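You operate a simulated robot arm through the tools that you are given. There is no shell and no other tool. Be economical: measure what you need, move in short steps, check, and stop when the job is done.

The job below is to be done with a simulated two-armed robot. You get a single attempt, and the scene is never put back.

## Task
On the top of the side table, fold the blue cloth in half, so that its two long edges meet.

The check looks at the end state, three seconds after you hand in, the way a careful person would. Anything else that was tipped, shoved, dropped, spilled or broken makes it a failure. Flat cloth is picked up by pressing the open fingertips on it (5 to 10 N) and closing them slowly along it; thin cloth reads only 2 to 8 mm in the jaws.

## Robot
Two 7-joint arms with two-finger parallel grippers on one trunk, on a base that drives. Base frame: it is fixed to the floor where the robot stands at the start and does not move with it; the origin is under the middle of the robot, x ahead of it, y to its left, z up; the surface under the hand at the start is at about z = 86. Lengths are in cm, angles in rad, forces in N, time in s.
The left shoulder is at the start at [14.4, 17.1, 113.5], the right one opposite. With the tool pointing down near the work surface each hand reaches from about 46 to 94 cm from the robot's upright axis, wherever it stands, measured 20 degrees to its own side. Places, roughly: top of the side table [60, 0, 90]. Payload 4.4 kg a hand.
Tool frame (each hand has its own): the origin (TCP) lies between the finger pads and is the grasp point; the fingertips stand 2.3 cm ahead of it; z points along the fingers, y is the line along which they close. Largest opening 9.4 cm; finger width 3.8, thickness 1; the body of the gripper, 5.4 by 9.6 cm, starts 3.9 cm behind the TCP.
Orientation is that of the tool frame in the base frame, as a unit quaternion [w, x, y, z]. With the fingers straight down and closing along the base's y, the tool's x points along the base's -x, its y along +y and its z along -z.

## Interface
- The arms move only by the tool play_rows. It takes "left_plan", "right_plan" or both (then of equal length, played together; a hand with none holds still); each is a list of rows, each a list of 7 numbers: the turn, a rotation vector about the tool's x, y, z in rad, then the shift along the tool's x, y, z in cm, then the finger opening in cm, from 0 to 9.4. In form: [[ax, ay, az, tx, ty, tz, fingers], ...]. A call has 1 to 12 rows; each row shifts and turns the commanded pose from where the row before left it, along the tool's axes as they then stand. A row lasts 0.2 s, in which the tool goes at most 5 cm and 0.15 rad; a call with a longer step from one row to the next is refused whole, and so is a gripper value outside its range. Where a pose cannot be reached the arm comes as near as it can. A force on the tool above 40 N (or 10 N above the force at the start of the call, whichever is more), or a blocked arm, ends the call early, and 0.2 s more pass. The fingers move at their own pace (about 7.2 cm/s each) and stop on an object; they squeeze with about 41 N. The grip force told is the motor's: it shows also when the fingers shut on nothing. Time passes only in rows, and 0.2 s behind the last, so rows that do not move let the fingers close. The reply holds the time, the measured pose of the TCP, the force on the tool along the base axes, the opening and the grip force, in the units named above and with some noise, with the torque about the TCP (base axes, N m) and any sound that the robot's microphone picked up.
- Cameras (640 x 400 px; columns grow to the right, rows downward): "scene" is now at [26.28, 0.85, 126.37]; the picture's right is [0.09, -1.00, 0.00], its down [-0.67, -0.06, -0.74] and it looks along [0.74, 0.07, -0.67] (base axes); focal length 214 px, centre (320, 200). "left" rides on the left gripper at [8.6, -1.6, -7.5] in its tool frame; the picture's right is [0.18, 0.98, 0.00], its down [-0.58, 0.11, -0.81] and it looks along [-0.79, 0.15, 0.59] (tool axes); focal length 243 px, centre (320, 200). "right" rides on the right gripper at [8.6, 1.6, -7.5] in its tool frame; the picture's right is [-0.18, 0.98, 0.00], its down [-0.58, -0.11, -0.81] and it looks along [-0.79, -0.15, 0.59] (tool axes); focal length 243 px, centre (320, 200). There is no depth. A picture from a camera that has moved, and an enlarged one, comes with that camera's place and axes in the base frame and with its lens.
- snapshot(camera): a new picture of that camera. It takes no simulated time.
- slide_trunk(by): slides the trunk up (or, below 0, down) by that many cm; the arms and the scene camera ride with it, the base frame stays. It gives what a move gives, with no picture.
- steer(legs): drives the robot by 1 to 6 legs, each [ahead, left, turn to the left] in cm, cm and rad, along the robot's own axes; the way and the turn of a leg run together, so that a leg with both is an arc; at most 150 cm and 3.142 rad a leg. The arms and the cameras ride along, it lands a little off, and it stops where it bumps. It gives what a move gives.
- pan_tilt(pan, tilt): turns the head with the scene camera to pan (to the left, within 1.396 rad either way) and tilt (down, from -0.506 to 1.204), counted from straight ahead of the robot. It gives what a move gives.
- close_up(camera, box): a new picture of the part [left, top, right, bottom] of that camera's present view, enlarged. It takes no simulated time.
- close_job(): hands the job in; it is judged then, once.

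Go step by step. Nothing tells you exact positions but the pictures and the camera data: compare them with the known pose of the tool, close in by small moves and look again before you grip or let go. The budget is 120 turns and 108 pictures, counting those below and the enlarged ones. Unless the task says otherwise, let go and move clear before handing in, and close with one line.

The tools are called as name(argument=value, ...) on one line, values as JSON. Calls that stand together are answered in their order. play_rows: Moves the arms, as the interface text tells. Its arguments: {"type":"object","properties":{"left_plan":{"type":"array","items":{"type":"array","items":{"type":"number"}}},"right_plan":{"type":"array","items":{"type":"array","items":{"type":"number"}}}},"required":[]} The other tools are called the same way: slide_trunk (by) slides the trunk up or down; steer (legs) drives the base; pan_tilt (pan, tilt) turns the head that bears the scene camera; snapshot (camera) takes a picture; close_up (camera, box) takes an enlarged picture of a part of a camera's view; close_job () hands the job in.

At the start:

```text
time: 0.0
left_tcp_pos: [49.14, 29.13, 109.61]
left_orientation: [0.0, 0.0, 1.0, 0.0]
left_force: [0.1, 0.7, -0.1]
left_wrist_torque: [0.04, 0.05, 0.0]
left_gripper_width: 9.39
left_finger_force: 0.1
right_tcp_pos: [51.3, -18.59, 101.74]
right_orientation: [0.001, 0.0, 1.0, 0.0]
right_force: [-1.4, 0.3, 1.1]
right_wrist_torque: [0.01, -0.02, 0.03]
right_gripper_width: 9.38
right_finger_force: 0.1
trunk travel left (down, up): [-15.0, 23.8]
robot x, y, heading: [-0.25, 0.03, 0.001]
head pan, tilt: [0.093, 0.733]
```

scene: 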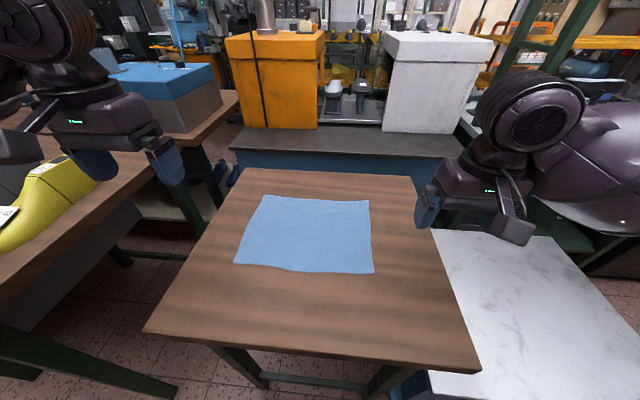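
right: 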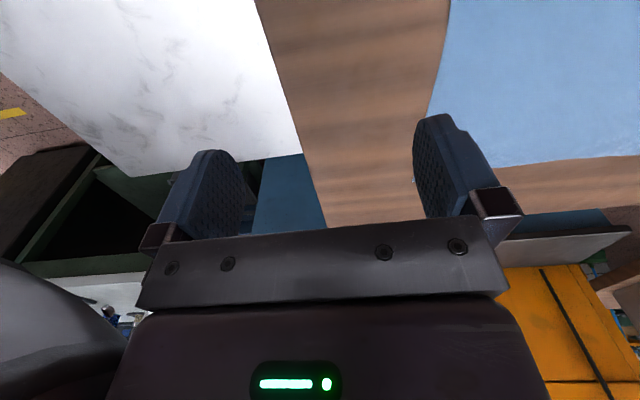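
left: 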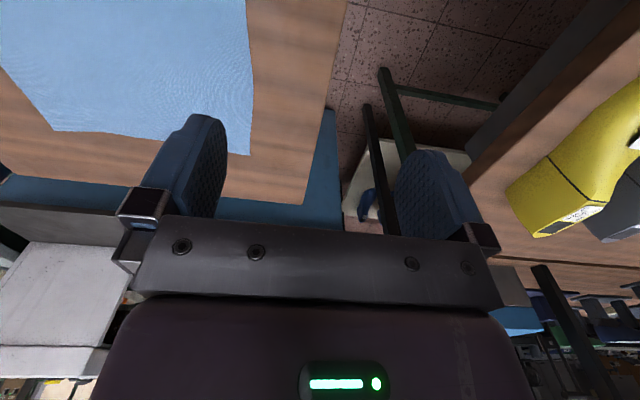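

The blue cloth lies with its long edges along y, spanning roughly x 49.5–72 and y −8.5–21.5. I plan to bring the far long edge over to the near one with both hands. First I'll back off a little for reach and turn the hands so they close along x.

steer(legs=[[-8, 0, 0]])

play_rows(left_plan=[[0, 0, 0.143, 0, 0, 0, 9.4], [0, 0, 0.143, 0, 0, 0, 9.4], [0, 0, 0.143, 0, 0, 0, 9.4], [0, 0, 0.143, 0, 0, 0, 9.4], [0, 0, 0.143, 0, 0, 0, 9.4], [0, 0, 0.143, 0, 0, 0, 9.4], [0, 0, 0.143, 0, 0, 0, 9.4], [0, 0, 0.143, 0, 0, 0, 9.4], [0, 0, 0.143, 0, 0, 0, 9.4], [0, 0, 0.143, 0, 0, 0, 9.4], [0, 0, 0.141, 0, 0, 0, 9.4]], right_plan=[[0, 0, -0.143, 0, 0, 0, 9.4], [0, 0, -0.143, 0, 0, 0, 9.4], [0, 0, -0.143, 0, 0, 0, 9.4], [0, 0, -0.143, 0, 0, 0, 9.4], [0, 0, -0.143, 0, 0, 0, 9.4], [0, 0, -0.143, 0, 0, 0, 9.4], [0, 0, -0.143, 0, 0, 0, 9.4], [0, 0, -0.143, 0, 0, 0, 9.4], [0, 0, -0.143, 0, 0, 0, 9.4], [0, 0, -0.143, 0, 0, 0, 9.4], [0, 0, -0.141, 0, 0, 0, 9.4]])

snapshot(camera="scene")

```text
time: 1.1
left_tcp_pos: [41.4, 28.98, 109.64]
left_orientation: [0.0, 0.002, 1.0, 0.001]
left_force: [-0.6, 0.1, -0.5]
left_wrist_torque: [-0.01, 0.0, -0.02]
left_gripper_width: 9.4
left_finger_force: 0.1
right_tcp_pos: [43.41, -18.69, 101.81]
right_orientation: [0.0, 0.001, 1.0, -0.001]
right_force: [0.3, 0.1, 0.5]
right_wrist_torque: [0.0, 0.03, 0.0]
right_gripper_width: 9.36
right_finger_force: 0.1
trunk travel left (down, up): [-15.0, 23.8]
robot x, y, heading: [-7.95, -0.27, -0.004]
head pan, tilt: [0.093, 0.733]
```

```text
time: 3.5
left_tcp_pos: [41.42, 28.98, 109.69]
left_orientation: [0.0, 0.71, 0.704, 0.0]
left_force: [0.4, -0.2, -0.8]
left_wrist_torque: [0.01, 0.0, -0.03]
left_gripper_width: 9.38
left_finger_force: 0.0
right_tcp_pos: [43.41, -18.62, 101.82]
right_orientation: [0.0, -0.707, 0.708, 0.0]
right_force: [-0.2, -0.1, -0.3]
right_wrist_torque: [0.0, -0.03, 0.01]
right_gripper_width: 9.39
right_finger_force: 0.0
trunk travel left (down, up): [-15.0, 23.8]
robot x, y, heading: [-7.42, 0.19, -0.008]
head pan, tilt: [0.093, 0.733]
```

```text
104 pictures are left
camera scene: at [18.49, 0.76, 126.37], right [0.09, -1.0, 0.0], down [-0.67, -0.06, -0.74], along [0.74, 0.07, -0.67], focal length 214 px, centre (320, 200)
```

scene: 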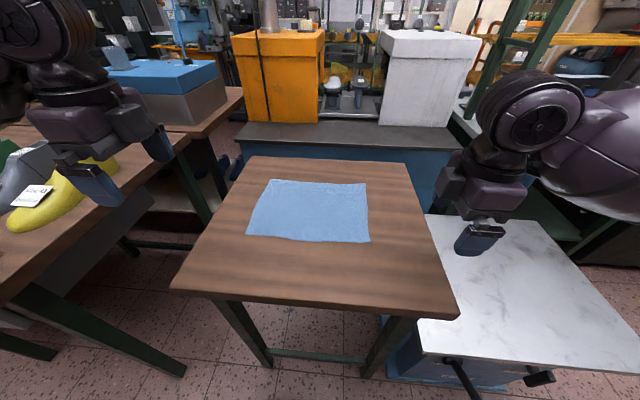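

The hands are now turned to close along x. Next I'll enlarge the cloth to measure its corners.

close_up(camera="scene", box=[230, 165, 390, 265])

```text
4.00 times, centred on (310, 215) of scene
camera zoom: at [18.49, 0.76, 126.37], right [0.09, -1.0, 0.0], down [-0.67, -0.06, -0.74], along [0.74, 0.07, -0.67], focal length 858 px, centre (360, 140)
```

zoom: 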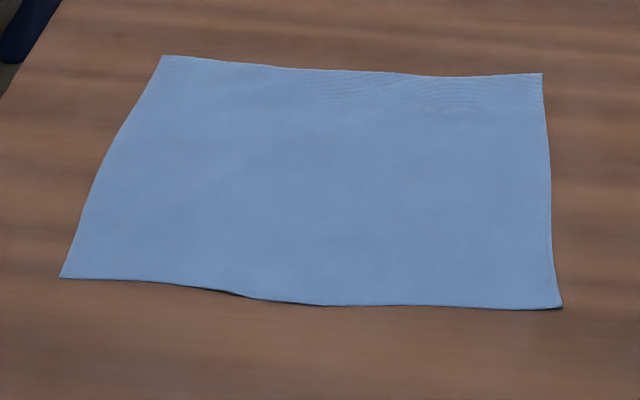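

Far corners come out at about (71.6, 21.5) and (72.0, −8.3), near ones at (49.2, 21.8) and (49.8, −8.0). I'll hover both hands above the far corners with fingers at 4 cm.

play_rows(left_plan=[[0, 0, 0, -1.21, 3.45, 1.84, 8], [0, 0, 0, -1.21, 3.45, 1.84, 6], [0, 0, 0, -1.21, 3.45, 1.84, 4], [0, 0, 0, -1.21, 3.45, 1.84, 4], [0, 0, 0, -1.21, 3.45, 1.84, 4], [0, 0, 0, -1.21, 3.45, 1.84, 4], [0, 0, 0, -1.21, 3.45, 1.84, 4], [0, 0, 0, -1.21, 3.45, 1.84, 4], [0, 0, 0, 0, 0, 0, 4]], right_plan=[[0, 0, 0, -1.56, -3.2, 0.85, 8], [0, 0, 0, -1.56, -3.2, 0.85, 6], [0, 0, 0, -1.56, -3.2, 0.85, 4], [0, 0, 0, -1.56, -3.2, 0.85, 4], [0, 0, 0, -1.56, -3.2, 0.85, 4], [0, 0, 0, -1.56, -3.2, 0.85, 4], [0, 0, 0, -1.56, -3.2, 0.85, 4], [0, 0, 0, -1.56, -3.2, 0.85, 4], [0, 0, 0, 0, 0, 0, 4]])

snapshot(camera="scene")

snapshot(camera="left")

snapshot(camera="right")

```text
time: 5.5
left_tcp_pos: [69.09, 19.2, 95.13]
left_orientation: [0.0, 0.708, 0.706, 0.0]
left_force: [0.2, 0.0, -0.2]
left_wrist_torque: [-0.02, 0.0, -0.02]
left_gripper_width: 4.01
left_finger_force: 0.1
right_tcp_pos: [68.97, -6.3, 94.9]
right_orientation: [0.0, -0.706, 0.708, 0.0]
right_force: [0.8, -0.4, -0.3]
right_wrist_torque: [-0.02, -0.01, 0.0]
right_gripper_width: 3.97
right_finger_force: 0.0
trunk travel left (down, up): [-15.0, 23.8]
robot x, y, heading: [-8.06, 0.39, -0.006]
head pan, tilt: [0.093, 0.733]
```

```text
102 pictures are left
camera scene: at [18.37, 0.75, 126.42], right [0.09, -1.0, 0.0], down [-0.67, -0.06, -0.74], along [0.74, 0.07, -0.67], focal length 214 px, centre (320, 200)
```

scene: 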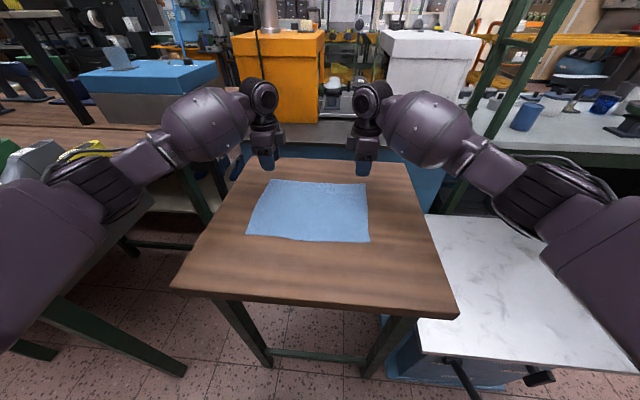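

```text
101 pictures are left
camera left: at [67.38, 27.84, 102.49], right [0.98, 0.18, 0.0], down [0.1, -0.58, 0.81], along [0.15, -0.79, -0.59], focal length 243 px, centre (320, 200)
```

left: 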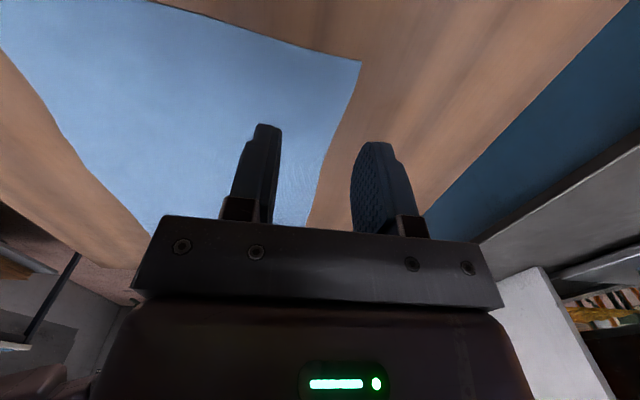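

```text
100 pictures are left
camera right: at [67.29, -15.08, 102.32], right [-0.98, 0.19, 0.0], down [0.11, 0.58, 0.81], along [0.15, 0.79, -0.59], focal length 243 px, centre (320, 200)
```

right: 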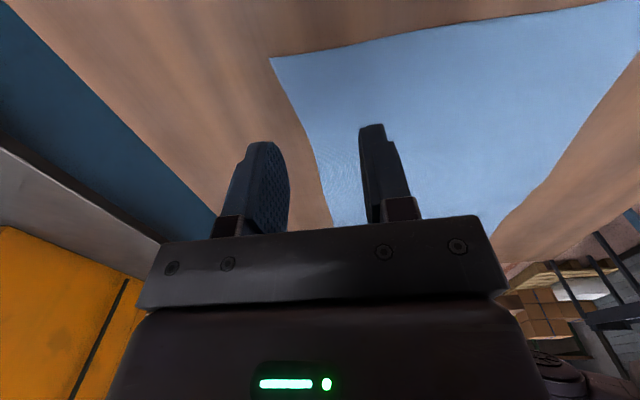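

Both wrist cameras agree the far edge near the corners is at x≈71.4. I'll shift about 0.6 cm toward the robot, then descend to just above the cloth.

play_rows(left_plan=[[0, 0, 0, 0, -0.7, 1.5, 4], [0, 0, 0, 0, 0, 2, 4], [0, 0, 0, 0, 0, 1.5, 4], [0, 0, 0, 0, 0, 0.8, 4], [0, 0, 0, 0, 0, 0, 4]], right_plan=[[0, 0, 0, 0, 0.55, 1.5, 4], [0, 0, 0, 0, 0, 2, 4], [0, 0, 0, 0, 0, 1.5, 4], [0, 0, 0, 0, 0, 0.6, 4], [0, 0, 0, 0, 0, 0, 4]])

snapshot(camera="left")

snapshot(camera="right")

```text
time: 6.7
left_tcp_pos: [68.39, 19.26, 89.17]
left_orientation: [-0.001, 0.708, 0.706, 0.0]
left_force: [-0.9, -0.1, -0.4]
left_wrist_torque: [-0.03, -0.01, 0.01]
left_gripper_width: 3.99
left_finger_force: 0.0
right_tcp_pos: [68.68, -6.27, 89.03]
right_orientation: [-0.001, -0.706, 0.708, 0.0]
right_force: [-0.1, 0.5, -0.1]
right_wrist_torque: [-0.02, 0.02, 0.02]
right_gripper_width: 4.0
right_finger_force: 0.0
trunk travel left (down, up): [-15.0, 23.8]
robot x, y, heading: [-7.62, 0.22, -0.006]
head pan, tilt: [0.093, 0.733]
```

```text
99 pictures are left
camera left: at [66.68, 27.92, 96.56], right [0.98, 0.18, 0.0], down [0.11, -0.58, 0.81], along [0.15, -0.79, -0.59], focal length 243 px, centre (320, 200)
```

left: 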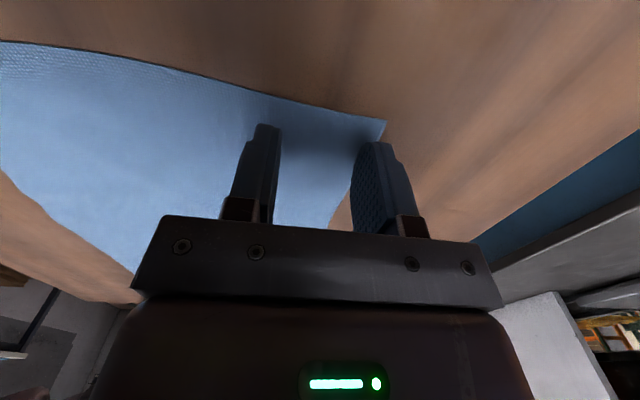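

```text
98 pictures are left
camera right: at [67.03, -15.04, 96.56], right [-0.98, 0.19, 0.0], down [0.11, 0.58, 0.81], along [0.15, 0.79, -0.59], focal length 243 px, centre (320, 200)
```

right: 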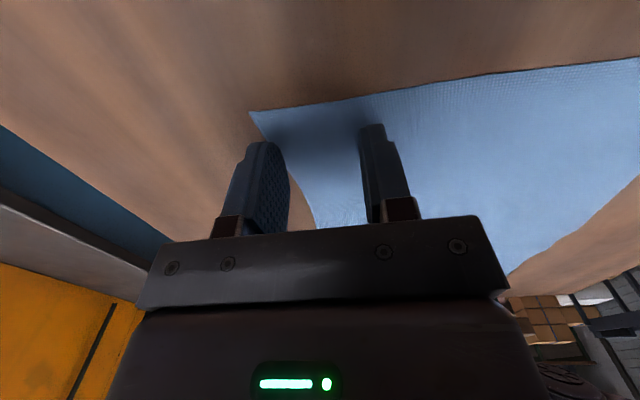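

Corners confirmed at (71.3, 21.1) and (71.7, −8.8). I'll nudge 0.4 cm inward and lower gently until contact.

play_rows(left_plan=[[0, 0, 0, 0, -0.4, 0, 4], [0, 0, 0, 0, 0, 0.2, 4], [0, 0, 0, 0, 0, 0.2, 4], [0, 0, 0, 0, 0, 0.2, 4], [0, 0, 0, 0, 0, 0, 4]], right_plan=[[0, 0, 0, 0, 0.5, 0, 4], [0, 0, 0, 0, 0, 0.2, 4], [0, 0, 0, 0, 0, 0.2, 4], [0, 0, 0, 0, 0, 0.1, 4], [0, 0, 0, 0, 0, 0, 4]])

```text
time: 7.8
left_tcp_pos: [67.88, 19.18, 88.51]
left_orientation: [-0.001, 0.709, 0.705, 0.0]
left_force: [0.1, -0.3, 0.1]
left_wrist_torque: [-0.03, -0.03, 0.0]
left_gripper_width: 4.0
left_finger_force: 0.1
right_tcp_pos: [68.01, -6.34, 88.79]
right_orientation: [-0.001, -0.706, 0.709, 0.0]
right_force: [0.4, -0.6, -0.4]
right_wrist_torque: [0.03, -0.02, 0.01]
right_gripper_width: 4.01
right_finger_force: 0.1
trunk travel left (down, up): [-15.0, 23.8]
robot x, y, heading: [-7.55, -0.08, -0.007]
head pan, tilt: [0.093, 0.733]
```

play_rows(left_plan=[[0, 0, 0, 0, 0, 0.15, 4], [0, 0, 0, 0, 0, 0.1, 4], [0, 0, 0, 0, 0, 0, 4]], right_plan=[[0, 0, 0, 0, 0, 0.25, 4], [0, 0, 0, 0, 0, 0.2, 4], [0, 0, 0, 0, 0, 0, 4]])

```text
time: 8.7
left_tcp_pos: [68.03, 19.32, 88.35]
left_orientation: [0.0, 0.708, 0.706, 0.001]
left_force: [0.2, 1.4, 7.0]
left_wrist_torque: [0.07, 0.09, 0.0]
left_gripper_width: 4.01
left_finger_force: 0.0
right_tcp_pos: [67.86, -6.19, 88.57]
right_orientation: [0.0, -0.706, 0.709, 0.0]
right_force: [0.7, -0.4, -0.2]
right_wrist_torque: [-0.01, 0.03, -0.02]
right_gripper_width: 4.01
right_finger_force: 0.2
trunk travel left (down, up): [-15.0, 23.8]
robot x, y, heading: [-7.73, 0.25, -0.002]
head pan, tilt: [0.093, 0.733]
```

The left hand is in contact at 7 N, while the right is not touching yet. I'll lower the right a bit more.

play_rows(right_plan=[[0, 0, 0, 0, 0, 0.15, 4], [0, 0, 0, 0, 0, 0.1, 4], [0, 0, 0, 0, 0, 0, 4]])

```text
time: 9.4
left_tcp_pos: [68.06, 19.25, 88.29]
left_orientation: [0.001, 0.709, 0.706, 0.001]
left_force: [1.9, 2.2, 7.0]
left_wrist_torque: [0.05, -0.02, -0.05]
left_gripper_width: 4.01
left_finger_force: 0.0
right_tcp_pos: [68.04, -6.22, 88.53]
right_orientation: [0.002, -0.706, 0.708, -0.002]
right_force: [-0.3, -0.1, 8.8]
right_wrist_torque: [-0.13, 0.1, 0.02]
right_gripper_width: 4.03
right_finger_force: 0.1
trunk travel left (down, up): [-15.0, 23.8]
robot x, y, heading: [-7.58, -0.08, -0.008]
head pan, tilt: [0.093, 0.733]
```

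Both hands press at 7–9 N. Now I'll close the fingers slowly.

play_rows(left_plan=[[0, 0, 0, 0, 0, 0, 3.6], [0, 0, 0, 0, 0, 0, 3.2], [0, 0, 0, 0, 0, 0, 2.8], [0, 0, 0, 0, 0, 0, 2.4], [0, 0, 0, 0, 0, 0, 2.0], [0, 0, 0, 0, 0, 0, 1.6], [0, 0, 0, 0, 0, 0, 1.2], [0, 0, 0, 0, 0, 0, 0.8], [0, 0, 0, 0, 0, 0, 0.4], [0, 0, 0, 0, 0, 0, 0], [0, 0, 0, 0, 0, 0, 0], [0, 0, 0, 0, 0, 0, 0]], right_plan=[[0, 0, 0, 0, 0, 0, 3.6], [0, 0, 0, 0, 0, 0, 3.2], [0, 0, 0, 0, 0, 0, 2.8], [0, 0, 0, 0, 0, 0, 2.4], [0, 0, 0, 0, 0, 0, 2.0], [0, 0, 0, 0, 0, 0, 1.6], [0, 0, 0, 0, 0, 0, 1.2], [0, 0, 0, 0, 0, 0, 0.8], [0, 0, 0, 0, 0, 0, 0.4], [0, 0, 0, 0, 0, 0, 0], [0, 0, 0, 0, 0, 0, 0], [0, 0, 0, 0, 0, 0, 0]])

snapshot(camera="left")

snapshot(camera="right")

```text
time: 12.1
left_tcp_pos: [67.91, 19.29, 88.39]
left_orientation: [0.001, 0.708, 0.706, 0.001]
left_force: [0.2, -2.4, 4.1]
left_wrist_torque: [-0.09, -0.03, -0.03]
left_gripper_width: 0.19
left_finger_force: 40.9
right_tcp_pos: [67.88, -6.3, 88.5]
right_orientation: [0.002, -0.707, 0.708, -0.003]
right_force: [-0.5, 2.4, 21.4]
right_wrist_torque: [-0.04, 0.01, 0.0]
right_gripper_width: 0.22
right_finger_force: 41.0
trunk travel left (down, up): [-15.0, 23.8]
robot x, y, heading: [-7.59, 0.28, -0.005]
head pan, tilt: [0.093, 0.733]
```

```text
97 pictures are left
camera left: at [66.24, 27.93, 95.82], right [0.98, 0.18, 0.0], down [0.1, -0.58, 0.81], along [0.15, -0.79, -0.59], focal length 243 px, centre (320, 200)
```

left: 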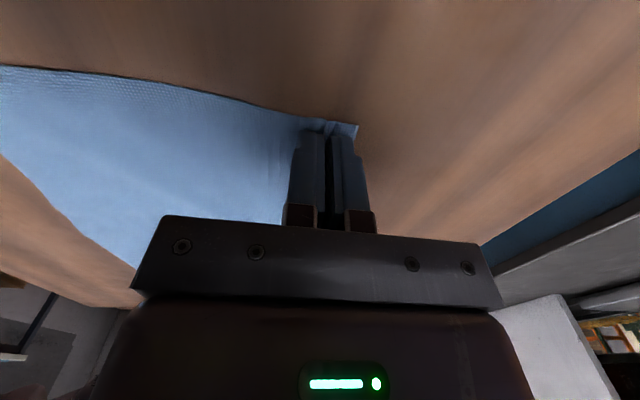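

```text
96 pictures are left
camera right: at [66.24, -14.98, 95.78], right [-0.98, 0.19, 0.0], down [0.11, 0.58, 0.81], along [0.15, 0.79, -0.59], focal length 243 px, centre (320, 200)
```

right: 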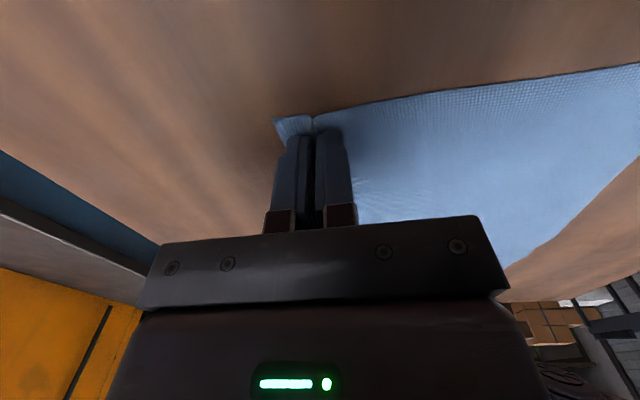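

Both jaws read about 2 mm with a ridge gathered, so the cloth seems held. I'll lift a few centimetres and check.

play_rows(left_plan=[[0, 0, 0, 0, 0, -0.5, 0], [0, 0, 0, 0, 0, -1, 0], [0, 0, 0, 0, -0.5, -1, 0], [0, 0, 0, 0, -0.5, -1, 0], [0, 0, 0, 0, -0.5, -1, 0], [0, 0, 0, 0, 0, 0, 0]], right_plan=[[0, 0, 0, 0, 0, -0.5, 0], [0, 0, 0, 0, 0, -1, 0], [0, 0, 0, 0, 0.5, -1, 0], [0, 0, 0, 0, 0.5, -1, 0], [0, 0, 0, 0, 0.5, -1, 0], [0, 0, 0, 0, 0, 0, 0]])

close_up(camera="scene", box=[230, 140, 390, 240])

snapshot(camera="left")

snapshot(camera="right")

```text
time: 13.4
left_tcp_pos: [66.45, 19.25, 92.61]
left_orientation: [0.0, 0.708, 0.706, 0.0]
left_force: [0.9, -2.7, 0.1]
left_wrist_torque: [-0.02, -0.02, -0.02]
left_gripper_width: 0.17
left_finger_force: 41.2
right_tcp_pos: [66.56, -6.24, 92.6]
right_orientation: [-0.001, -0.706, 0.709, 0.0]
right_force: [0.0, 1.6, -0.1]
right_wrist_torque: [0.1, 0.03, -0.01]
right_gripper_width: 0.24
right_finger_force: 41.6
trunk travel left (down, up): [-15.0, 23.8]
robot x, y, heading: [-7.99, 0.03, -0.0]
head pan, tilt: [0.093, 0.733]
```

```text
4.00 times, centred on (310, 190) of scene
camera zoom: at [18.52, 0.76, 126.35], right [0.09, -1.0, 0.0], down [-0.67, -0.06, -0.74], along [0.74, 0.07, -0.67], focal length 858 px, centre (360, 240)
```

zoom: 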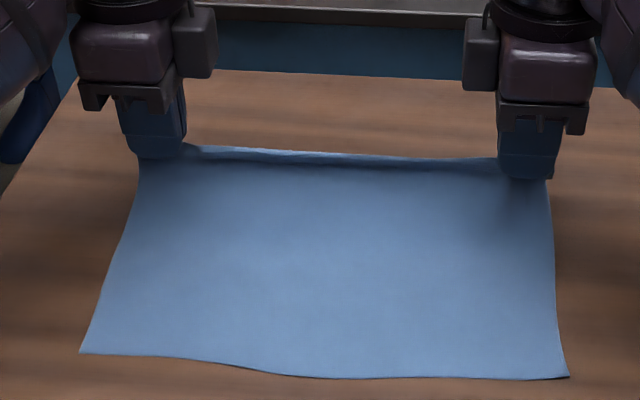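

```text
94 pictures are left
camera left: at [64.87, 27.91, 99.99], right [0.98, 0.18, 0.0], down [0.11, -0.58, 0.81], along [0.15, -0.79, -0.59], focal length 243 px, centre (320, 200)
```

left: 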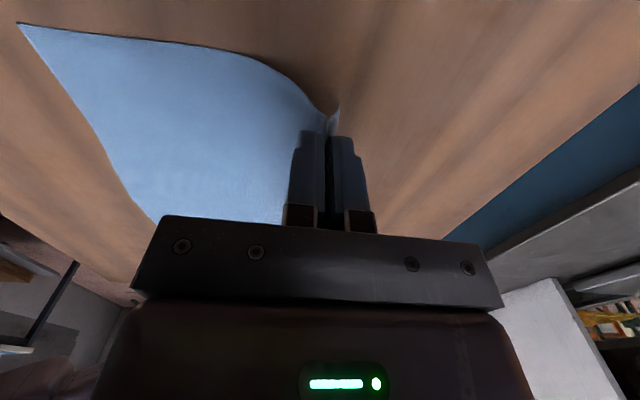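

```text
93 pictures are left
camera right: at [64.95, -15.05, 99.98], right [-0.98, 0.19, 0.0], down [0.11, 0.58, 0.81], along [0.15, 0.79, -0.59], focal length 243 px, centre (320, 200)
```

right: 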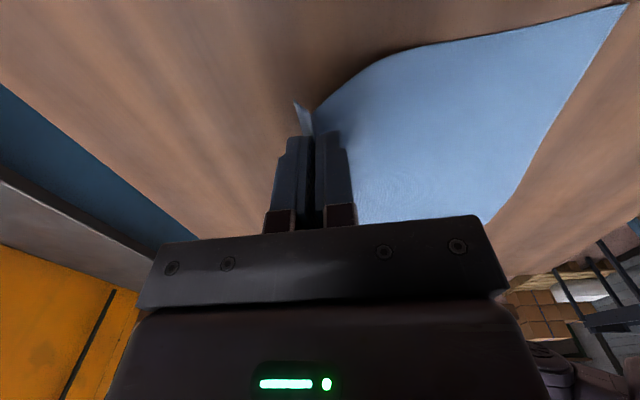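

The far edge is held well, and both jaws have a short tail beyond the grip. I'll lift the cloth so it hangs, lay its lower half down toward the robot, then bring the held edge back over it. That way the gripped ridge comes out right side up.

play_rows(left_plan=[[0, 0, 0, 0, 0, -1.5, 0], [0, 0, 0, 0, 0, -1.5, 0], [0, 0, 0, 0, 0, -1.5, 0], [0, 0, 0, 0, 0, -1.5, 0], [0, 0, 0, 0, 0, -1.5, 0], [0, 0, 0, 0, 0, -1.5, 0], [0, 0, 0, 0, 0, -1.5, 0], [0, 0, 0, 0, 0, -1.5, 0], [0, 0, 0, 0, 0, -1.5, 0], [0, 0, 0, 0, 0, -1.5, 0], [0, 0, 0, 0, 0, -1.5, 0], [0, 0, 0, 0, 0, 0, 0]], right_plan=[[0, 0, 0, 0, 0, -1.5, 0], [0, 0, 0, 0, 0, -1.5, 0], [0, 0, 0, 0, 0, -1.5, 0], [0, 0, 0, 0, 0, -1.5, 0], [0, 0, 0, 0, 0, -1.5, 0], [0, 0, 0, 0, 0, -1.5, 0], [0, 0, 0, 0, 0, -1.5, 0], [0, 0, 0, 0, 0, -1.5, 0], [0, 0, 0, 0, 0, -1.5, 0], [0, 0, 0, 0, 0, -1.5, 0], [0, 0, 0, 0, 0, -1.5, 0], [0, 0, 0, 0, 0, 0, 0]])

snapshot(camera="scene")

snapshot(camera="left")

snapshot(camera="right")

```text
time: 16.1
left_tcp_pos: [66.31, 19.17, 109.22]
left_orientation: [-0.001, 0.708, 0.706, -0.001]
left_force: [0.1, -1.2, -0.1]
left_wrist_torque: [0.0, -0.02, 0.01]
left_gripper_width: 0.18
left_finger_force: 40.8
right_tcp_pos: [66.69, -6.41, 109.08]
right_orientation: [-0.001, -0.705, 0.709, 0.001]
right_force: [0.7, 1.2, -0.4]
right_wrist_torque: [0.01, 0.0, -0.03]
right_gripper_width: 0.21
right_finger_force: 41.3
trunk travel left (down, up): [-15.0, 23.8]
robot x, y, heading: [-8.26, -0.03, -0.002]
head pan, tilt: [0.093, 0.733]
```

```text
92 pictures are left
camera scene: at [18.55, 0.76, 126.34], right [0.09, -1.0, 0.0], down [-0.67, -0.06, -0.74], along [0.74, 0.07, -0.67], focal length 214 px, centre (320, 200)
```

scene: 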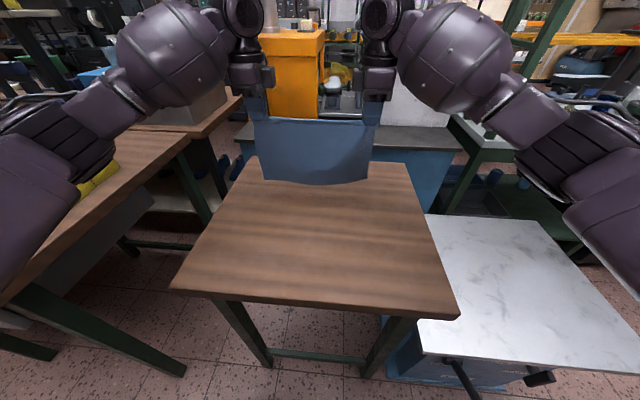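

```text
91 pictures are left
camera left: at [64.76, 27.84, 116.7], right [0.98, 0.18, 0.0], down [0.11, -0.58, 0.81], along [0.15, -0.79, -0.59], focal length 243 px, centre (320, 200)
```

left: 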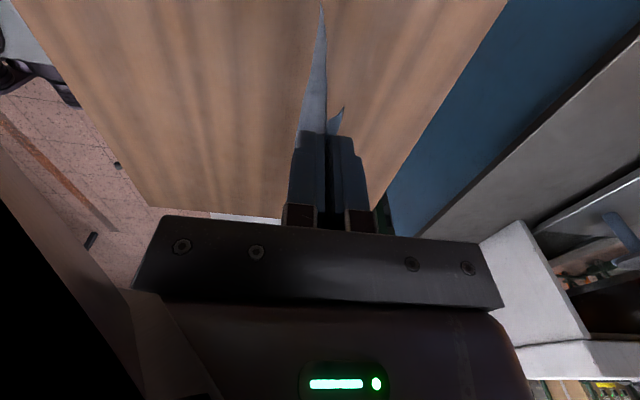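

```text
90 pictures are left
camera right: at [65.05, -15.03, 116.47], right [-0.98, 0.19, 0.0], down [0.11, 0.58, 0.81], along [0.15, 0.79, -0.59], focal length 243 px, centre (320, 200)
```

right: 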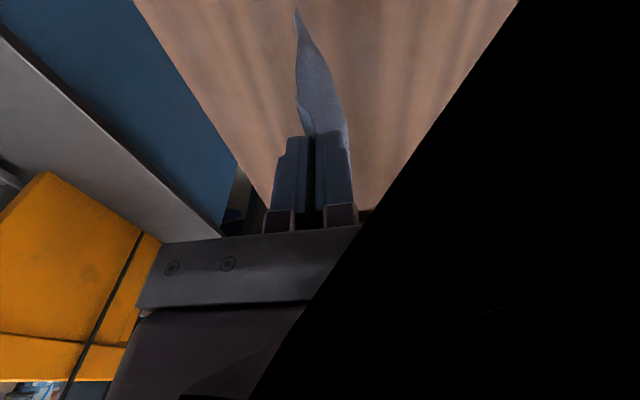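

The cloth hangs cleanly, about 18 cm below the pinch with its bottom edge near z≈89. I'll move out to x≈71, let it settle, then lower on a 45° path toward the robot so the lower half trails outward.

play_rows(left_plan=[[0, 0, 0, 0, 1.2, 0, 0], [0, 0, 0, 0, 1.2, 0, 0], [0, 0, 0, 0, 1.2, 0, 0], [0, 0, 0, 0, 0.9, 0, 0], [0, 0, 0, 0, 0, 0, 0], [0, 0, 0, 0, 0, 0, 0], [0, 0, 0, 0, -0.5, 0.5, 0], [0, 0, 0, 0, -0.7, 0.7, 0], [0, 0, 0, 0, -0.8, 0.8, 0], [0, 0, 0, 0, -0.8, 0.8, 0], [0, 0, 0, 0, -0.8, 0.8, 0], [0, 0, 0, 0, -0.8, 0.8, 0]], right_plan=[[0, 0, 0, 0, -1.2, 0, 0], [0, 0, 0, 0, -1.2, 0, 0], [0, 0, 0, 0, -1.2, 0, 0], [0, 0, 0, 0, -0.7, 0, 0], [0, 0, 0, 0, 0, 0, 0], [0, 0, 0, 0, 0, 0, 0], [0, 0, 0, 0, 0.5, 0.5, 0], [0, 0, 0, 0, 0.7, 0.7, 0], [0, 0, 0, 0, 0.8, 0.8, 0], [0, 0, 0, 0, 0.8, 0.8, 0], [0, 0, 0, 0, 0.8, 0.8, 0], [0, 0, 0, 0, 0.8, 0.8, 0]])

snapshot(camera="left")

snapshot(camera="right")

close_up(camera="scene", box=[230, 100, 390, 200])

```text
time: 18.6
left_tcp_pos: [66.57, 19.16, 104.81]
left_orientation: [0.0, 0.709, 0.705, 0.001]
left_force: [0.4, -1.8, 0.9]
left_wrist_torque: [-0.1, 0.0, -0.01]
left_gripper_width: 0.2
left_finger_force: 41.2
right_tcp_pos: [66.59, -6.44, 104.67]
right_orientation: [0.0, -0.706, 0.708, 0.0]
right_force: [0.1, 1.6, 0.6]
right_wrist_torque: [0.06, -0.02, -0.06]
right_gripper_width: 0.21
right_finger_force: 41.0
trunk travel left (down, up): [-15.0, 23.8]
robot x, y, heading: [-7.87, 0.13, -0.0]
head pan, tilt: [0.093, 0.733]
```

```text
89 pictures are left
camera left: at [64.97, 27.87, 112.23], right [0.98, 0.18, 0.0], down [0.11, -0.58, 0.81], along [0.15, -0.79, -0.59], focal length 243 px, centre (320, 200)
```

left: 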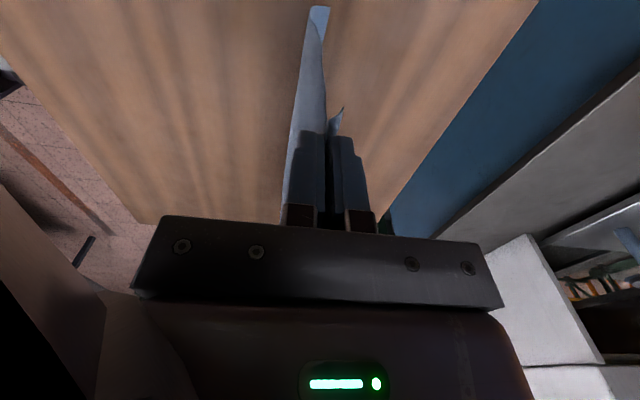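

```text
88 pictures are left
camera right: at [64.86, -15.08, 112.02], right [-0.98, 0.19, 0.0], down [0.11, 0.58, 0.81], along [0.15, 0.79, -0.59], focal length 243 px, centre (320, 200)
```

right: 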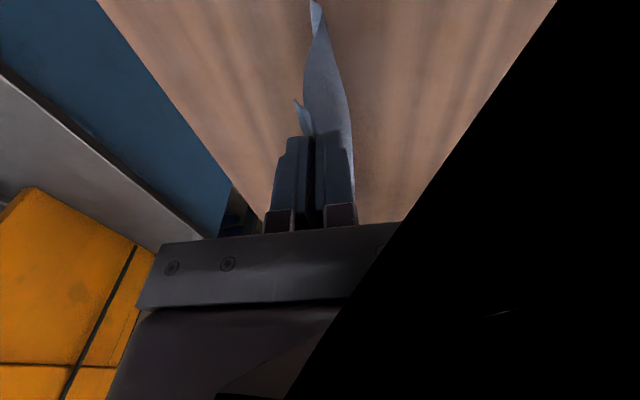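

```text
4.00 times, centred on (310, 150) of scene
camera zoom: at [18.51, 0.76, 126.36], right [0.09, -1.0, 0.0], down [-0.67, -0.06, -0.74], along [0.74, 0.07, -0.67], focal length 858 px, centre (360, 400)
```

zoom: 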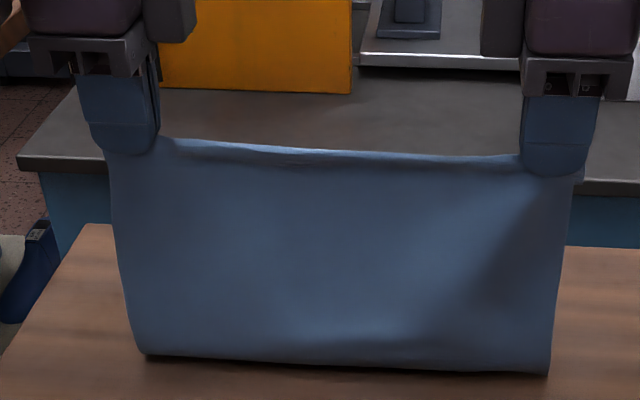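

The bottom edge has touched and is trailing outward (+x), as wanted. I'll continue the 45° laying.

play_rows(left_plan=[[0, 0, 0, 0, -0.8, 0.8, 0], [0, 0, 0, 0, -0.8, 0.8, 0], [0, 0, 0, 0, -0.8, 0.8, 0], [0, 0, 0, 0, -0.8, 0.8, 0], [0, 0, 0, 0, -0.8, 0.8, 0], [0, 0, 0, 0, -0.8, 0.8, 0], [0, 0, 0, 0, -0.8, 0.8, 0], [0, 0, 0, 0, 0, 0, 0]], right_plan=[[0, 0, 0, 0, 0.8, 0.8, 0], [0, 0, 0, 0, 0.8, 0.8, 0], [0, 0, 0, 0, 0.8, 0.8, 0], [0, 0, 0, 0, 0.8, 0.8, 0], [0, 0, 0, 0, 0.8, 0.8, 0], [0, 0, 0, 0, 0.8, 0.8, 0], [0, 0, 0, 0, 0.8, 0.8, 0], [0, 0, 0, 0, 0, 0, 0]])

snapshot(camera="left")

snapshot(camera="right")

```text
time: 20.4
left_tcp_pos: [60.79, 19.25, 99.14]
left_orientation: [0.001, 0.709, 0.706, 0.0]
left_force: [-0.5, -1.0, 0.5]
left_wrist_torque: [-0.03, -0.01, 0.02]
left_gripper_width: 0.21
left_finger_force: 40.9
right_tcp_pos: [60.88, -6.19, 99.33]
right_orientation: [-0.001, -0.705, 0.709, 0.0]
right_force: [0.5, 0.6, -0.6]
right_wrist_torque: [0.05, 0.01, -0.02]
right_gripper_width: 0.21
right_finger_force: 41.2
trunk travel left (down, up): [-15.0, 23.8]
robot x, y, heading: [-7.59, 0.09, -0.004]
head pan, tilt: [0.093, 0.733]
```

```text
86 pictures are left
camera left: at [59.25, 27.85, 106.62], right [0.98, 0.18, 0.0], down [0.11, -0.58, 0.81], along [0.15, -0.79, -0.59], focal length 243 px, centre (320, 200)
```

left: 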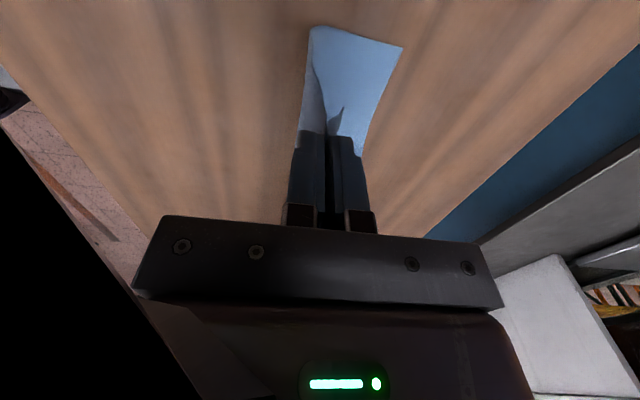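

```text
85 pictures are left
camera right: at [59.28, -15.04, 106.56], right [-0.98, 0.19, 0.0], down [0.11, 0.58, 0.81], along [0.15, 0.79, -0.59], focal length 243 px, centre (320, 200)
```

right: 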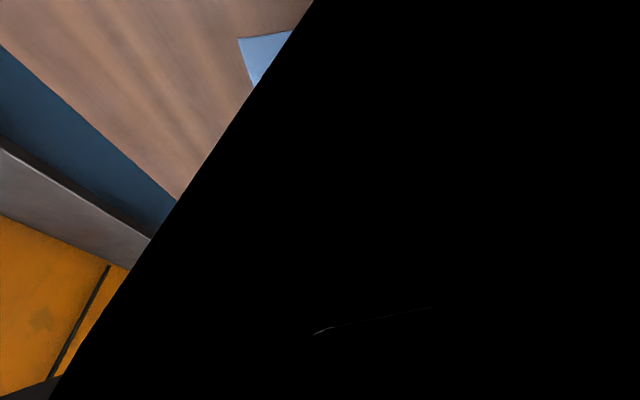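

Both laid corners are at x≈66.6 and level, so the crease should fall near x≈55.5. I'll continue laying until the hands are above that.

play_rows(left_plan=[[0, 0, 0, 0, -0.8, 0.8, 0], [0, 0, 0, 0, -0.8, 0.8, 0], [0, 0, 0, 0, -0.8, 0.8, 0], [0, 0, 0, 0, -0.8, 0.8, 0], [0, 0, 0, 0, -0.8, 0.8, 0], [0, 0, 0, 0, -0.8, 0.6, 0], [0, 0, 0, 0, -0.3, 0.2, 0], [0, 0, 0, 0, 0, 0, 0]], right_plan=[[0, 0, 0, 0, 0.8, 0.8, 0], [0, 0, 0, 0, 0.8, 0.8, 0], [0, 0, 0, 0, 0.8, 0.8, 0], [0, 0, 0, 0, 0.8, 0.8, 0], [0, 0, 0, 0, 0.8, 0.8, 0], [0, 0, 0, 0, 0.8, 0.6, 0], [0, 0, 0, 0, 0.3, 0.2, 0], [0, 0, 0, 0, 0, 0, 0]])

snapshot(camera="left")

snapshot(camera="scene")

```text
time: 22.2
left_tcp_pos: [55.7, 19.31, 94.54]
left_orientation: [-0.001, 0.708, 0.706, 0.0]
left_force: [-0.7, -1.1, 0.4]
left_wrist_torque: [-0.07, 0.02, 0.01]
left_gripper_width: 0.18
left_finger_force: 41.2
right_tcp_pos: [55.94, -6.21, 94.41]
right_orientation: [0.0, -0.706, 0.708, 0.0]
right_force: [0.1, 2.9, -0.3]
right_wrist_torque: [0.06, -0.02, -0.04]
right_gripper_width: 0.23
right_finger_force: 40.8
trunk travel left (down, up): [-15.0, 23.8]
robot x, y, heading: [-7.6, -0.5, -0.003]
head pan, tilt: [0.093, 0.733]
```

```text
84 pictures are left
camera left: at [54.15, 28.02, 101.84], right [0.98, 0.18, 0.0], down [0.11, -0.58, 0.81], along [0.15, -0.79, -0.59], focal length 243 px, centre (320, 200)
```

left: 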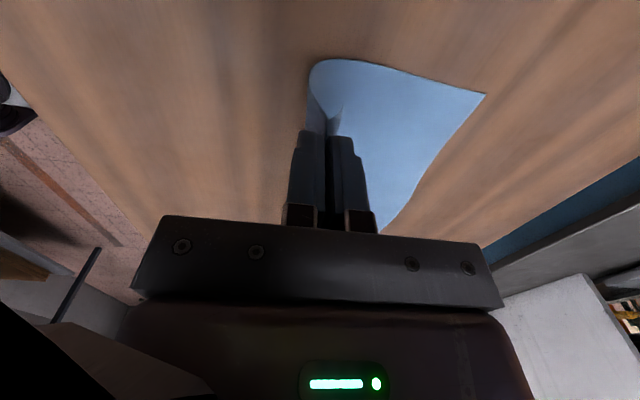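

```text
83 pictures are left
camera scene: at [18.49, 0.76, 126.37], right [0.09, -1.0, 0.0], down [-0.67, -0.06, -0.74], along [0.74, 0.07, -0.67], focal length 214 px, centre (320, 200)
```

scene: 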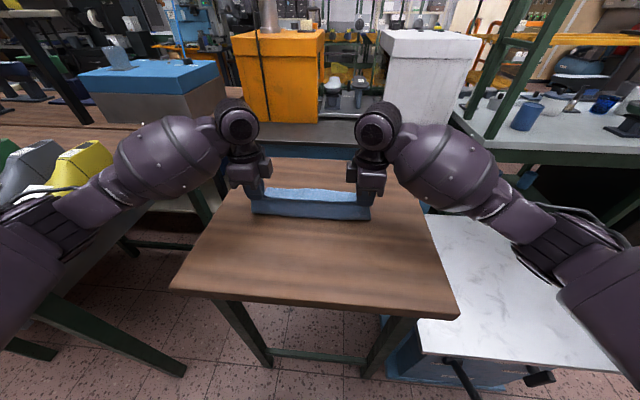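

The lower half lies flat with its corners at x≈67 and the bend at x≈55.5. Now I'll bring the held edge back over it.

play_rows(left_plan=[[0, 0, 0, 0, 0.8, 0.1, 0], [0, 0, 0, 0, 0.8, 0.2, 0], [0, 0, 0, 0, 0.8, 0.3, 0], [0, 0, 0, 0, 0.8, 0.4, 0], [0, 0, 0, 0, 0.8, 0.6, 0], [0, 0, 0, 0, 0.8, 0.8, 0], [0, 0, 0, 0, 0.8, 0.9, 0], [0, 0, 0, 0, 0.8, 1.0, 0], [0, 0, 0, 0, 0.4, 0.9, 0], [0, 0, 0, 0, 0, 0, 0]], right_plan=[[0, 0, 0, 0, -0.8, 0.1, 0], [0, 0, 0, 0, -0.8, 0.2, 0], [0, 0, 0, 0, -0.8, 0.3, 0], [0, 0, 0, 0, -0.8, 0.4, 0], [0, 0, 0, 0, -0.8, 0.6, 0], [0, 0, 0, 0, -0.8, 0.8, 0], [0, 0, 0, 0, -0.8, 0.9, 0], [0, 0, 0, 0, -0.8, 1.0, 0], [0, 0, 0, 0, -0.2, 0.8, 0], [0, 0, 0, 0, 0, 0, 0]])

snapshot(camera="left")

snapshot(camera="right")

close_up(camera="scene", box=[230, 140, 390, 240])

```text
time: 24.4
left_tcp_pos: [62.68, 19.28, 89.22]
left_orientation: [0.001, 0.708, 0.706, -0.001]
left_force: [-0.4, -2.0, -0.1]
left_wrist_torque: [-0.04, -0.01, 0.01]
left_gripper_width: 0.2
left_finger_force: 41.2
right_tcp_pos: [62.38, -6.25, 89.24]
right_orientation: [0.0, -0.706, 0.708, 0.0]
right_force: [-0.4, 2.2, -0.3]
right_wrist_torque: [0.07, -0.03, -0.03]
right_gripper_width: 0.21
right_finger_force: 40.9
trunk travel left (down, up): [-15.0, 23.8]
robot x, y, heading: [-7.92, 0.04, -0.004]
head pan, tilt: [0.093, 0.733]
```

```text
82 pictures are left
camera left: at [61.07, 27.97, 96.56], right [0.98, 0.18, 0.0], down [0.11, -0.58, 0.81], along [0.15, -0.79, -0.59], focal length 243 px, centre (320, 200)
```

left: 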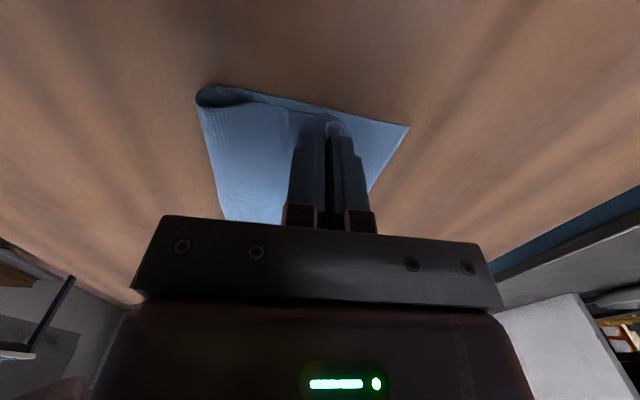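

```text
81 pictures are left
camera right: at [60.71, -14.94, 96.66], right [-0.98, 0.19, 0.0], down [0.11, 0.58, 0.81], along [0.15, 0.79, -0.59], focal length 243 px, centre (320, 200)
```

right: 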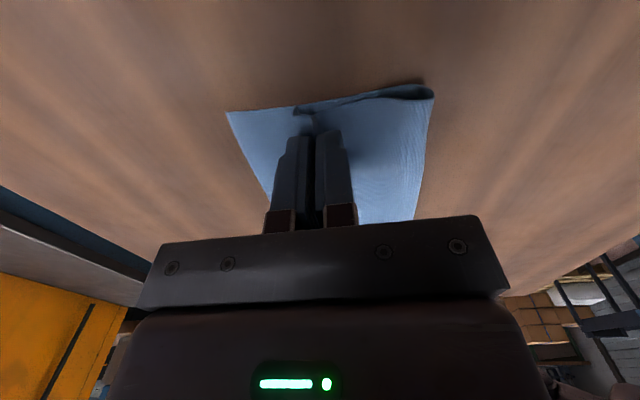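

```text
4.00 times, centred on (310, 190) of scene
camera zoom: at [18.46, 0.76, 126.38], right [0.09, -1.0, 0.0], down [-0.67, -0.06, -0.74], along [0.74, 0.07, -0.67], focal length 858 px, centre (360, 240)
```

zoom: 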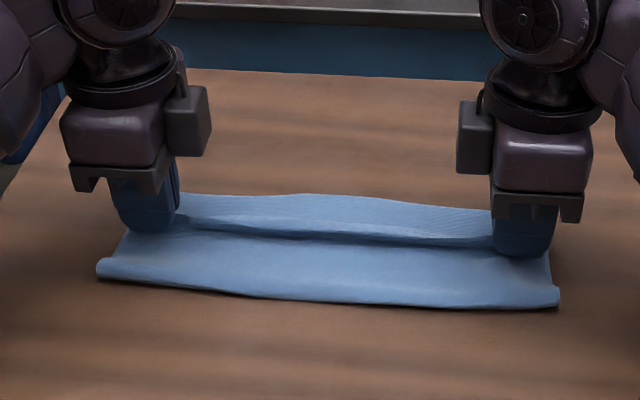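

The top layer is over the bottom; the bottom-layer far corners are at x≈67.0 and 66.5. I'll lower gently until light contact before releasing.

play_rows(left_plan=[[0, 0, 0, 0, 0, 0.25, 0], [0, 0, 0, 0, 0, 0.2, 0], [0, 0, 0, 0, 0, 0.15, 0], [0, 0, 0, 0, 0, 0, 0]], right_plan=[[0, 0, 0, 0, 0, 0.2, 0], [0, 0, 0, 0, 0, 0.15, 0], [0, 0, 0, 0, 0, 0.15, 0], [0, 0, 0, 0, 0, 0, 0]])

```text
time: 25.4
left_tcp_pos: [62.7, 19.29, 88.64]
left_orientation: [0.001, 0.708, 0.706, 0.0]
left_force: [-0.3, -2.3, 0.9]
left_wrist_torque: [-0.02, -0.03, 0.01]
left_gripper_width: 0.18
left_finger_force: 41.3
right_tcp_pos: [62.31, -6.26, 89.07]
right_orientation: [0.002, -0.706, 0.708, 0.0]
right_force: [-0.3, 2.8, 10.5]
right_wrist_torque: [0.02, -0.09, 0.0]
right_gripper_width: 0.2
right_finger_force: 41.5
trunk travel left (down, up): [-15.0, 23.8]
robot x, y, heading: [-7.85, 0.05, -0.006]
head pan, tilt: [0.093, 0.733]
```

The right hand is in contact and the left nearly so. I'll even them out, then open slowly while moving outward so the outer finger spreads the ridge flat.

play_rows(left_plan=[[0, 0, 0, 0, 0, 0.15, 0], [0, 0, 0, 0, 0, 0.1, 0], [0, 0, 0, 0, 0, 0, 0], [0, 0, 0, 0, 0.2, 0, 0.5], [0, 0, 0, 0, 0.2, 0, 0.9], [0, 0, 0, 0, 0.2, 0, 1.3], [0, 0, 0, 0, 0.2, 0, 1.7], [0, 0, 0, 0, 0.2, 0, 2.1], [0, 0, 0, 0, 0.2, 0, 2.5], [0, 0, 0, 0, 0.2, 0, 2.9], [0, 0, 0, 0, 0.2, 0, 3.3], [0, 0, 0, 0, 0, 0, 3.3]], right_plan=[[0, 0, 0, 0, 0, -0.05, 0], [0, 0, 0, 0, 0, 0, 0], [0, 0, 0, 0, 0, 0, 0], [0, 0, 0, 0, -0.2, 0, 0.5], [0, 0, 0, 0, -0.2, 0, 0.9], [0, 0, 0, 0, -0.2, 0, 1.3], [0, 0, 0, 0, -0.2, 0, 1.7], [0, 0, 0, 0, -0.2, 0, 2.1], [0, 0, 0, 0, -0.2, 0, 2.5], [0, 0, 0, 0, -0.2, 0, 2.9], [0, 0, 0, 0, -0.2, 0, 3.3], [0, 0, 0, 0, 0, 0, 3.3]])

snapshot(camera="left")

snapshot(camera="right")

close_up(camera="scene", box=[230, 140, 390, 240])

```text
time: 28.1
left_tcp_pos: [64.22, 19.15, 88.49]
left_orientation: [0.0, 0.708, 0.706, 0.001]
left_force: [-3.4, -0.3, 14.8]
left_wrist_torque: [0.04, -0.1, -0.01]
left_gripper_width: 3.14
left_finger_force: 0.0
right_tcp_pos: [63.92, -6.35, 88.87]
right_orientation: [0.001, -0.706, 0.708, -0.001]
right_force: [0.0, -0.2, -1.1]
right_wrist_torque: [0.02, 0.03, -0.02]
right_gripper_width: 3.29
right_finger_force: 0.0
trunk travel left (down, up): [-15.0, 23.8]
robot x, y, heading: [-7.91, -0.02, -0.003]
head pan, tilt: [0.093, 0.733]
```

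```text
79 pictures are left
camera left: at [62.6, 27.81, 95.88], right [0.98, 0.18, 0.0], down [0.11, -0.58, 0.81], along [0.15, -0.79, -0.59], focal length 243 px, centre (320, 200)
```

left: 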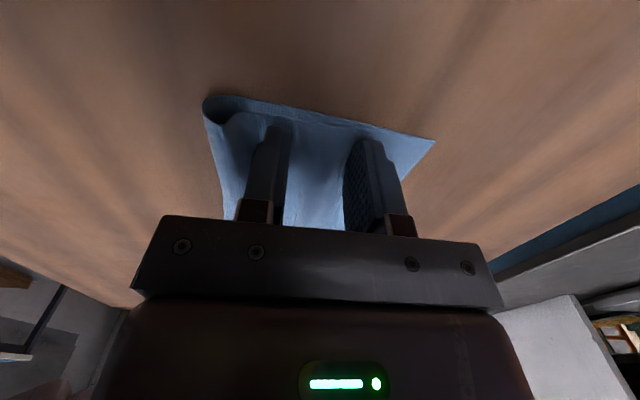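

```text
78 pictures are left
camera right: at [62.28, -14.97, 96.33], right [-0.98, 0.19, 0.0], down [0.11, 0.58, 0.81], along [0.15, 0.79, -0.59], focal length 243 px, centre (320, 200)
```

right: 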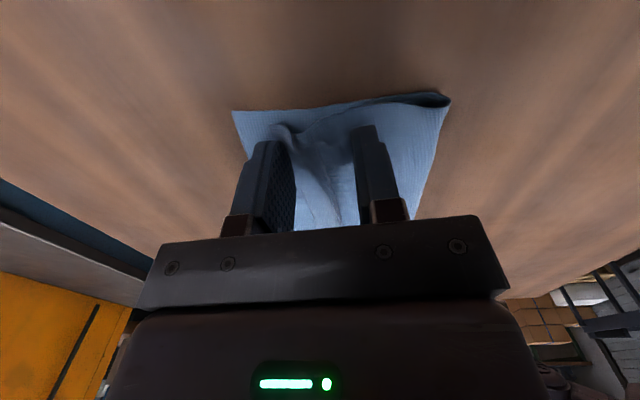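

```text
4.00 times, centred on (310, 190) of scene
camera zoom: at [18.33, 0.73, 126.42], right [0.09, -1.0, 0.0], down [-0.67, -0.06, -0.74], along [0.74, 0.07, -0.67], focal length 858 px, centre (360, 240)
```

zoom: 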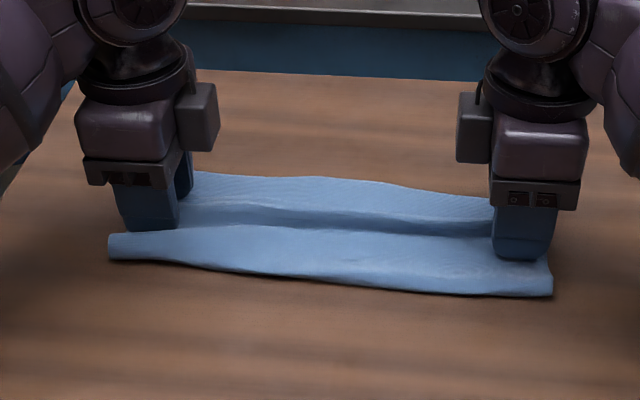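

The layers slid a bit as a unit while opening. I'll lift both hands straight up to look at the result.

play_rows(left_plan=[[0, 0, 0, 0, 0, -0.5, 3.4], [0, 0, 0, 0, 0, -1, 3.6], [0, 0, 0, 0, 0, -2, 4], [0, 0, 0, 0, 0, -3, 4], [0, 0, 0, 0, 0, -3, 4], [0, 0, 0, 3, 3, -3, 4], [0, 0, 0, 3, 3, -1, 4], [0, 0, 0, 3, 3, 0, 4]], right_plan=[[0, 0, 0, 0, 0, -0.5, 3.4], [0, 0, 0, 0, 0, -1, 3.6], [0, 0, 0, 0, 0, -2, 4], [0, 0, 0, 0, 0, -3, 4], [0, 0, 0, 0, 0, -3, 4], [0, 0, 0, 3, -3, -3, 4], [0, 0, 0, 3, -3, -1, 4], [0, 0, 0, 3, -3, 0, 4]])

close_up(camera="scene", box=[230, 140, 390, 240])

snapshot(camera="left")

snapshot(camera="right")

```text
refused: row 6 steps farther than a row can; nothing moved
```

```text
4.00 times, centred on (310, 190) of scene
camera zoom: at [18.33, 0.73, 126.42], right [0.09, -1.0, 0.0], down [-0.67, -0.06, -0.74], along [0.74, 0.07, -0.67], focal length 858 px, centre (360, 240)
```

zoom: 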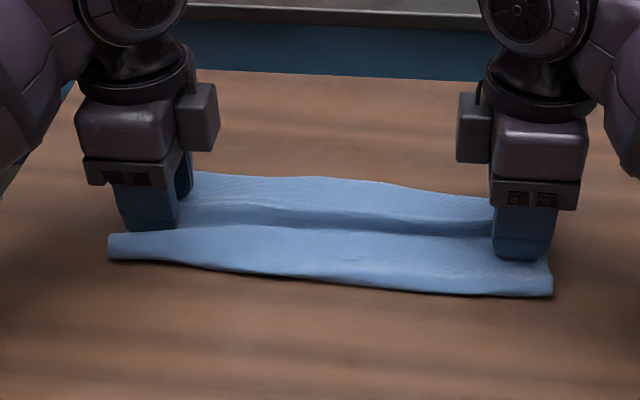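

```text
75 pictures are left
camera left: at [62.6, 27.81, 95.88], right [0.98, 0.18, 0.0], down [0.11, -0.58, 0.81], along [0.15, -0.79, -0.59], focal length 243 px, centre (320, 200)
```

left: 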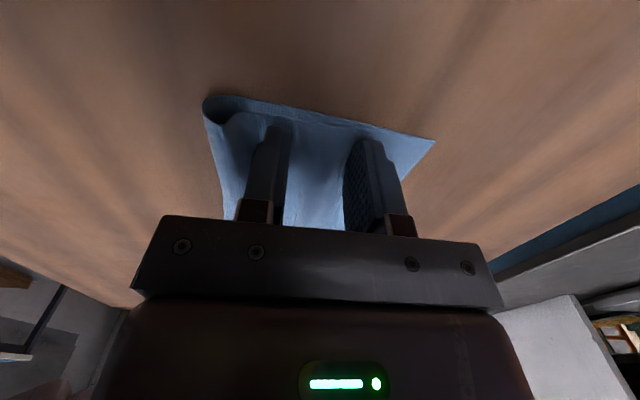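

```text
74 pictures are left
camera right: at [62.28, -14.97, 96.33], right [-0.98, 0.19, 0.0], down [0.11, 0.58, 0.81], along [0.15, 0.79, -0.59], focal length 243 px, centre (320, 200)
```

right: 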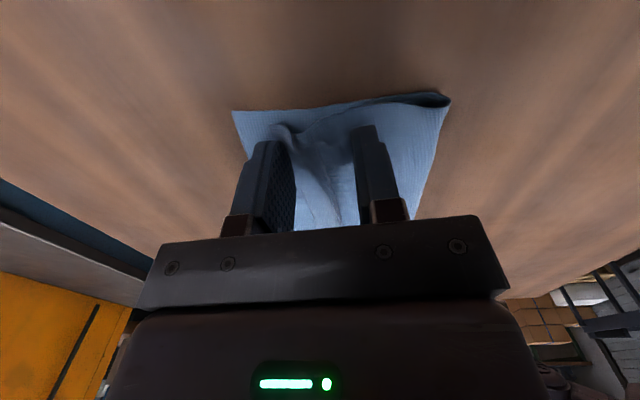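

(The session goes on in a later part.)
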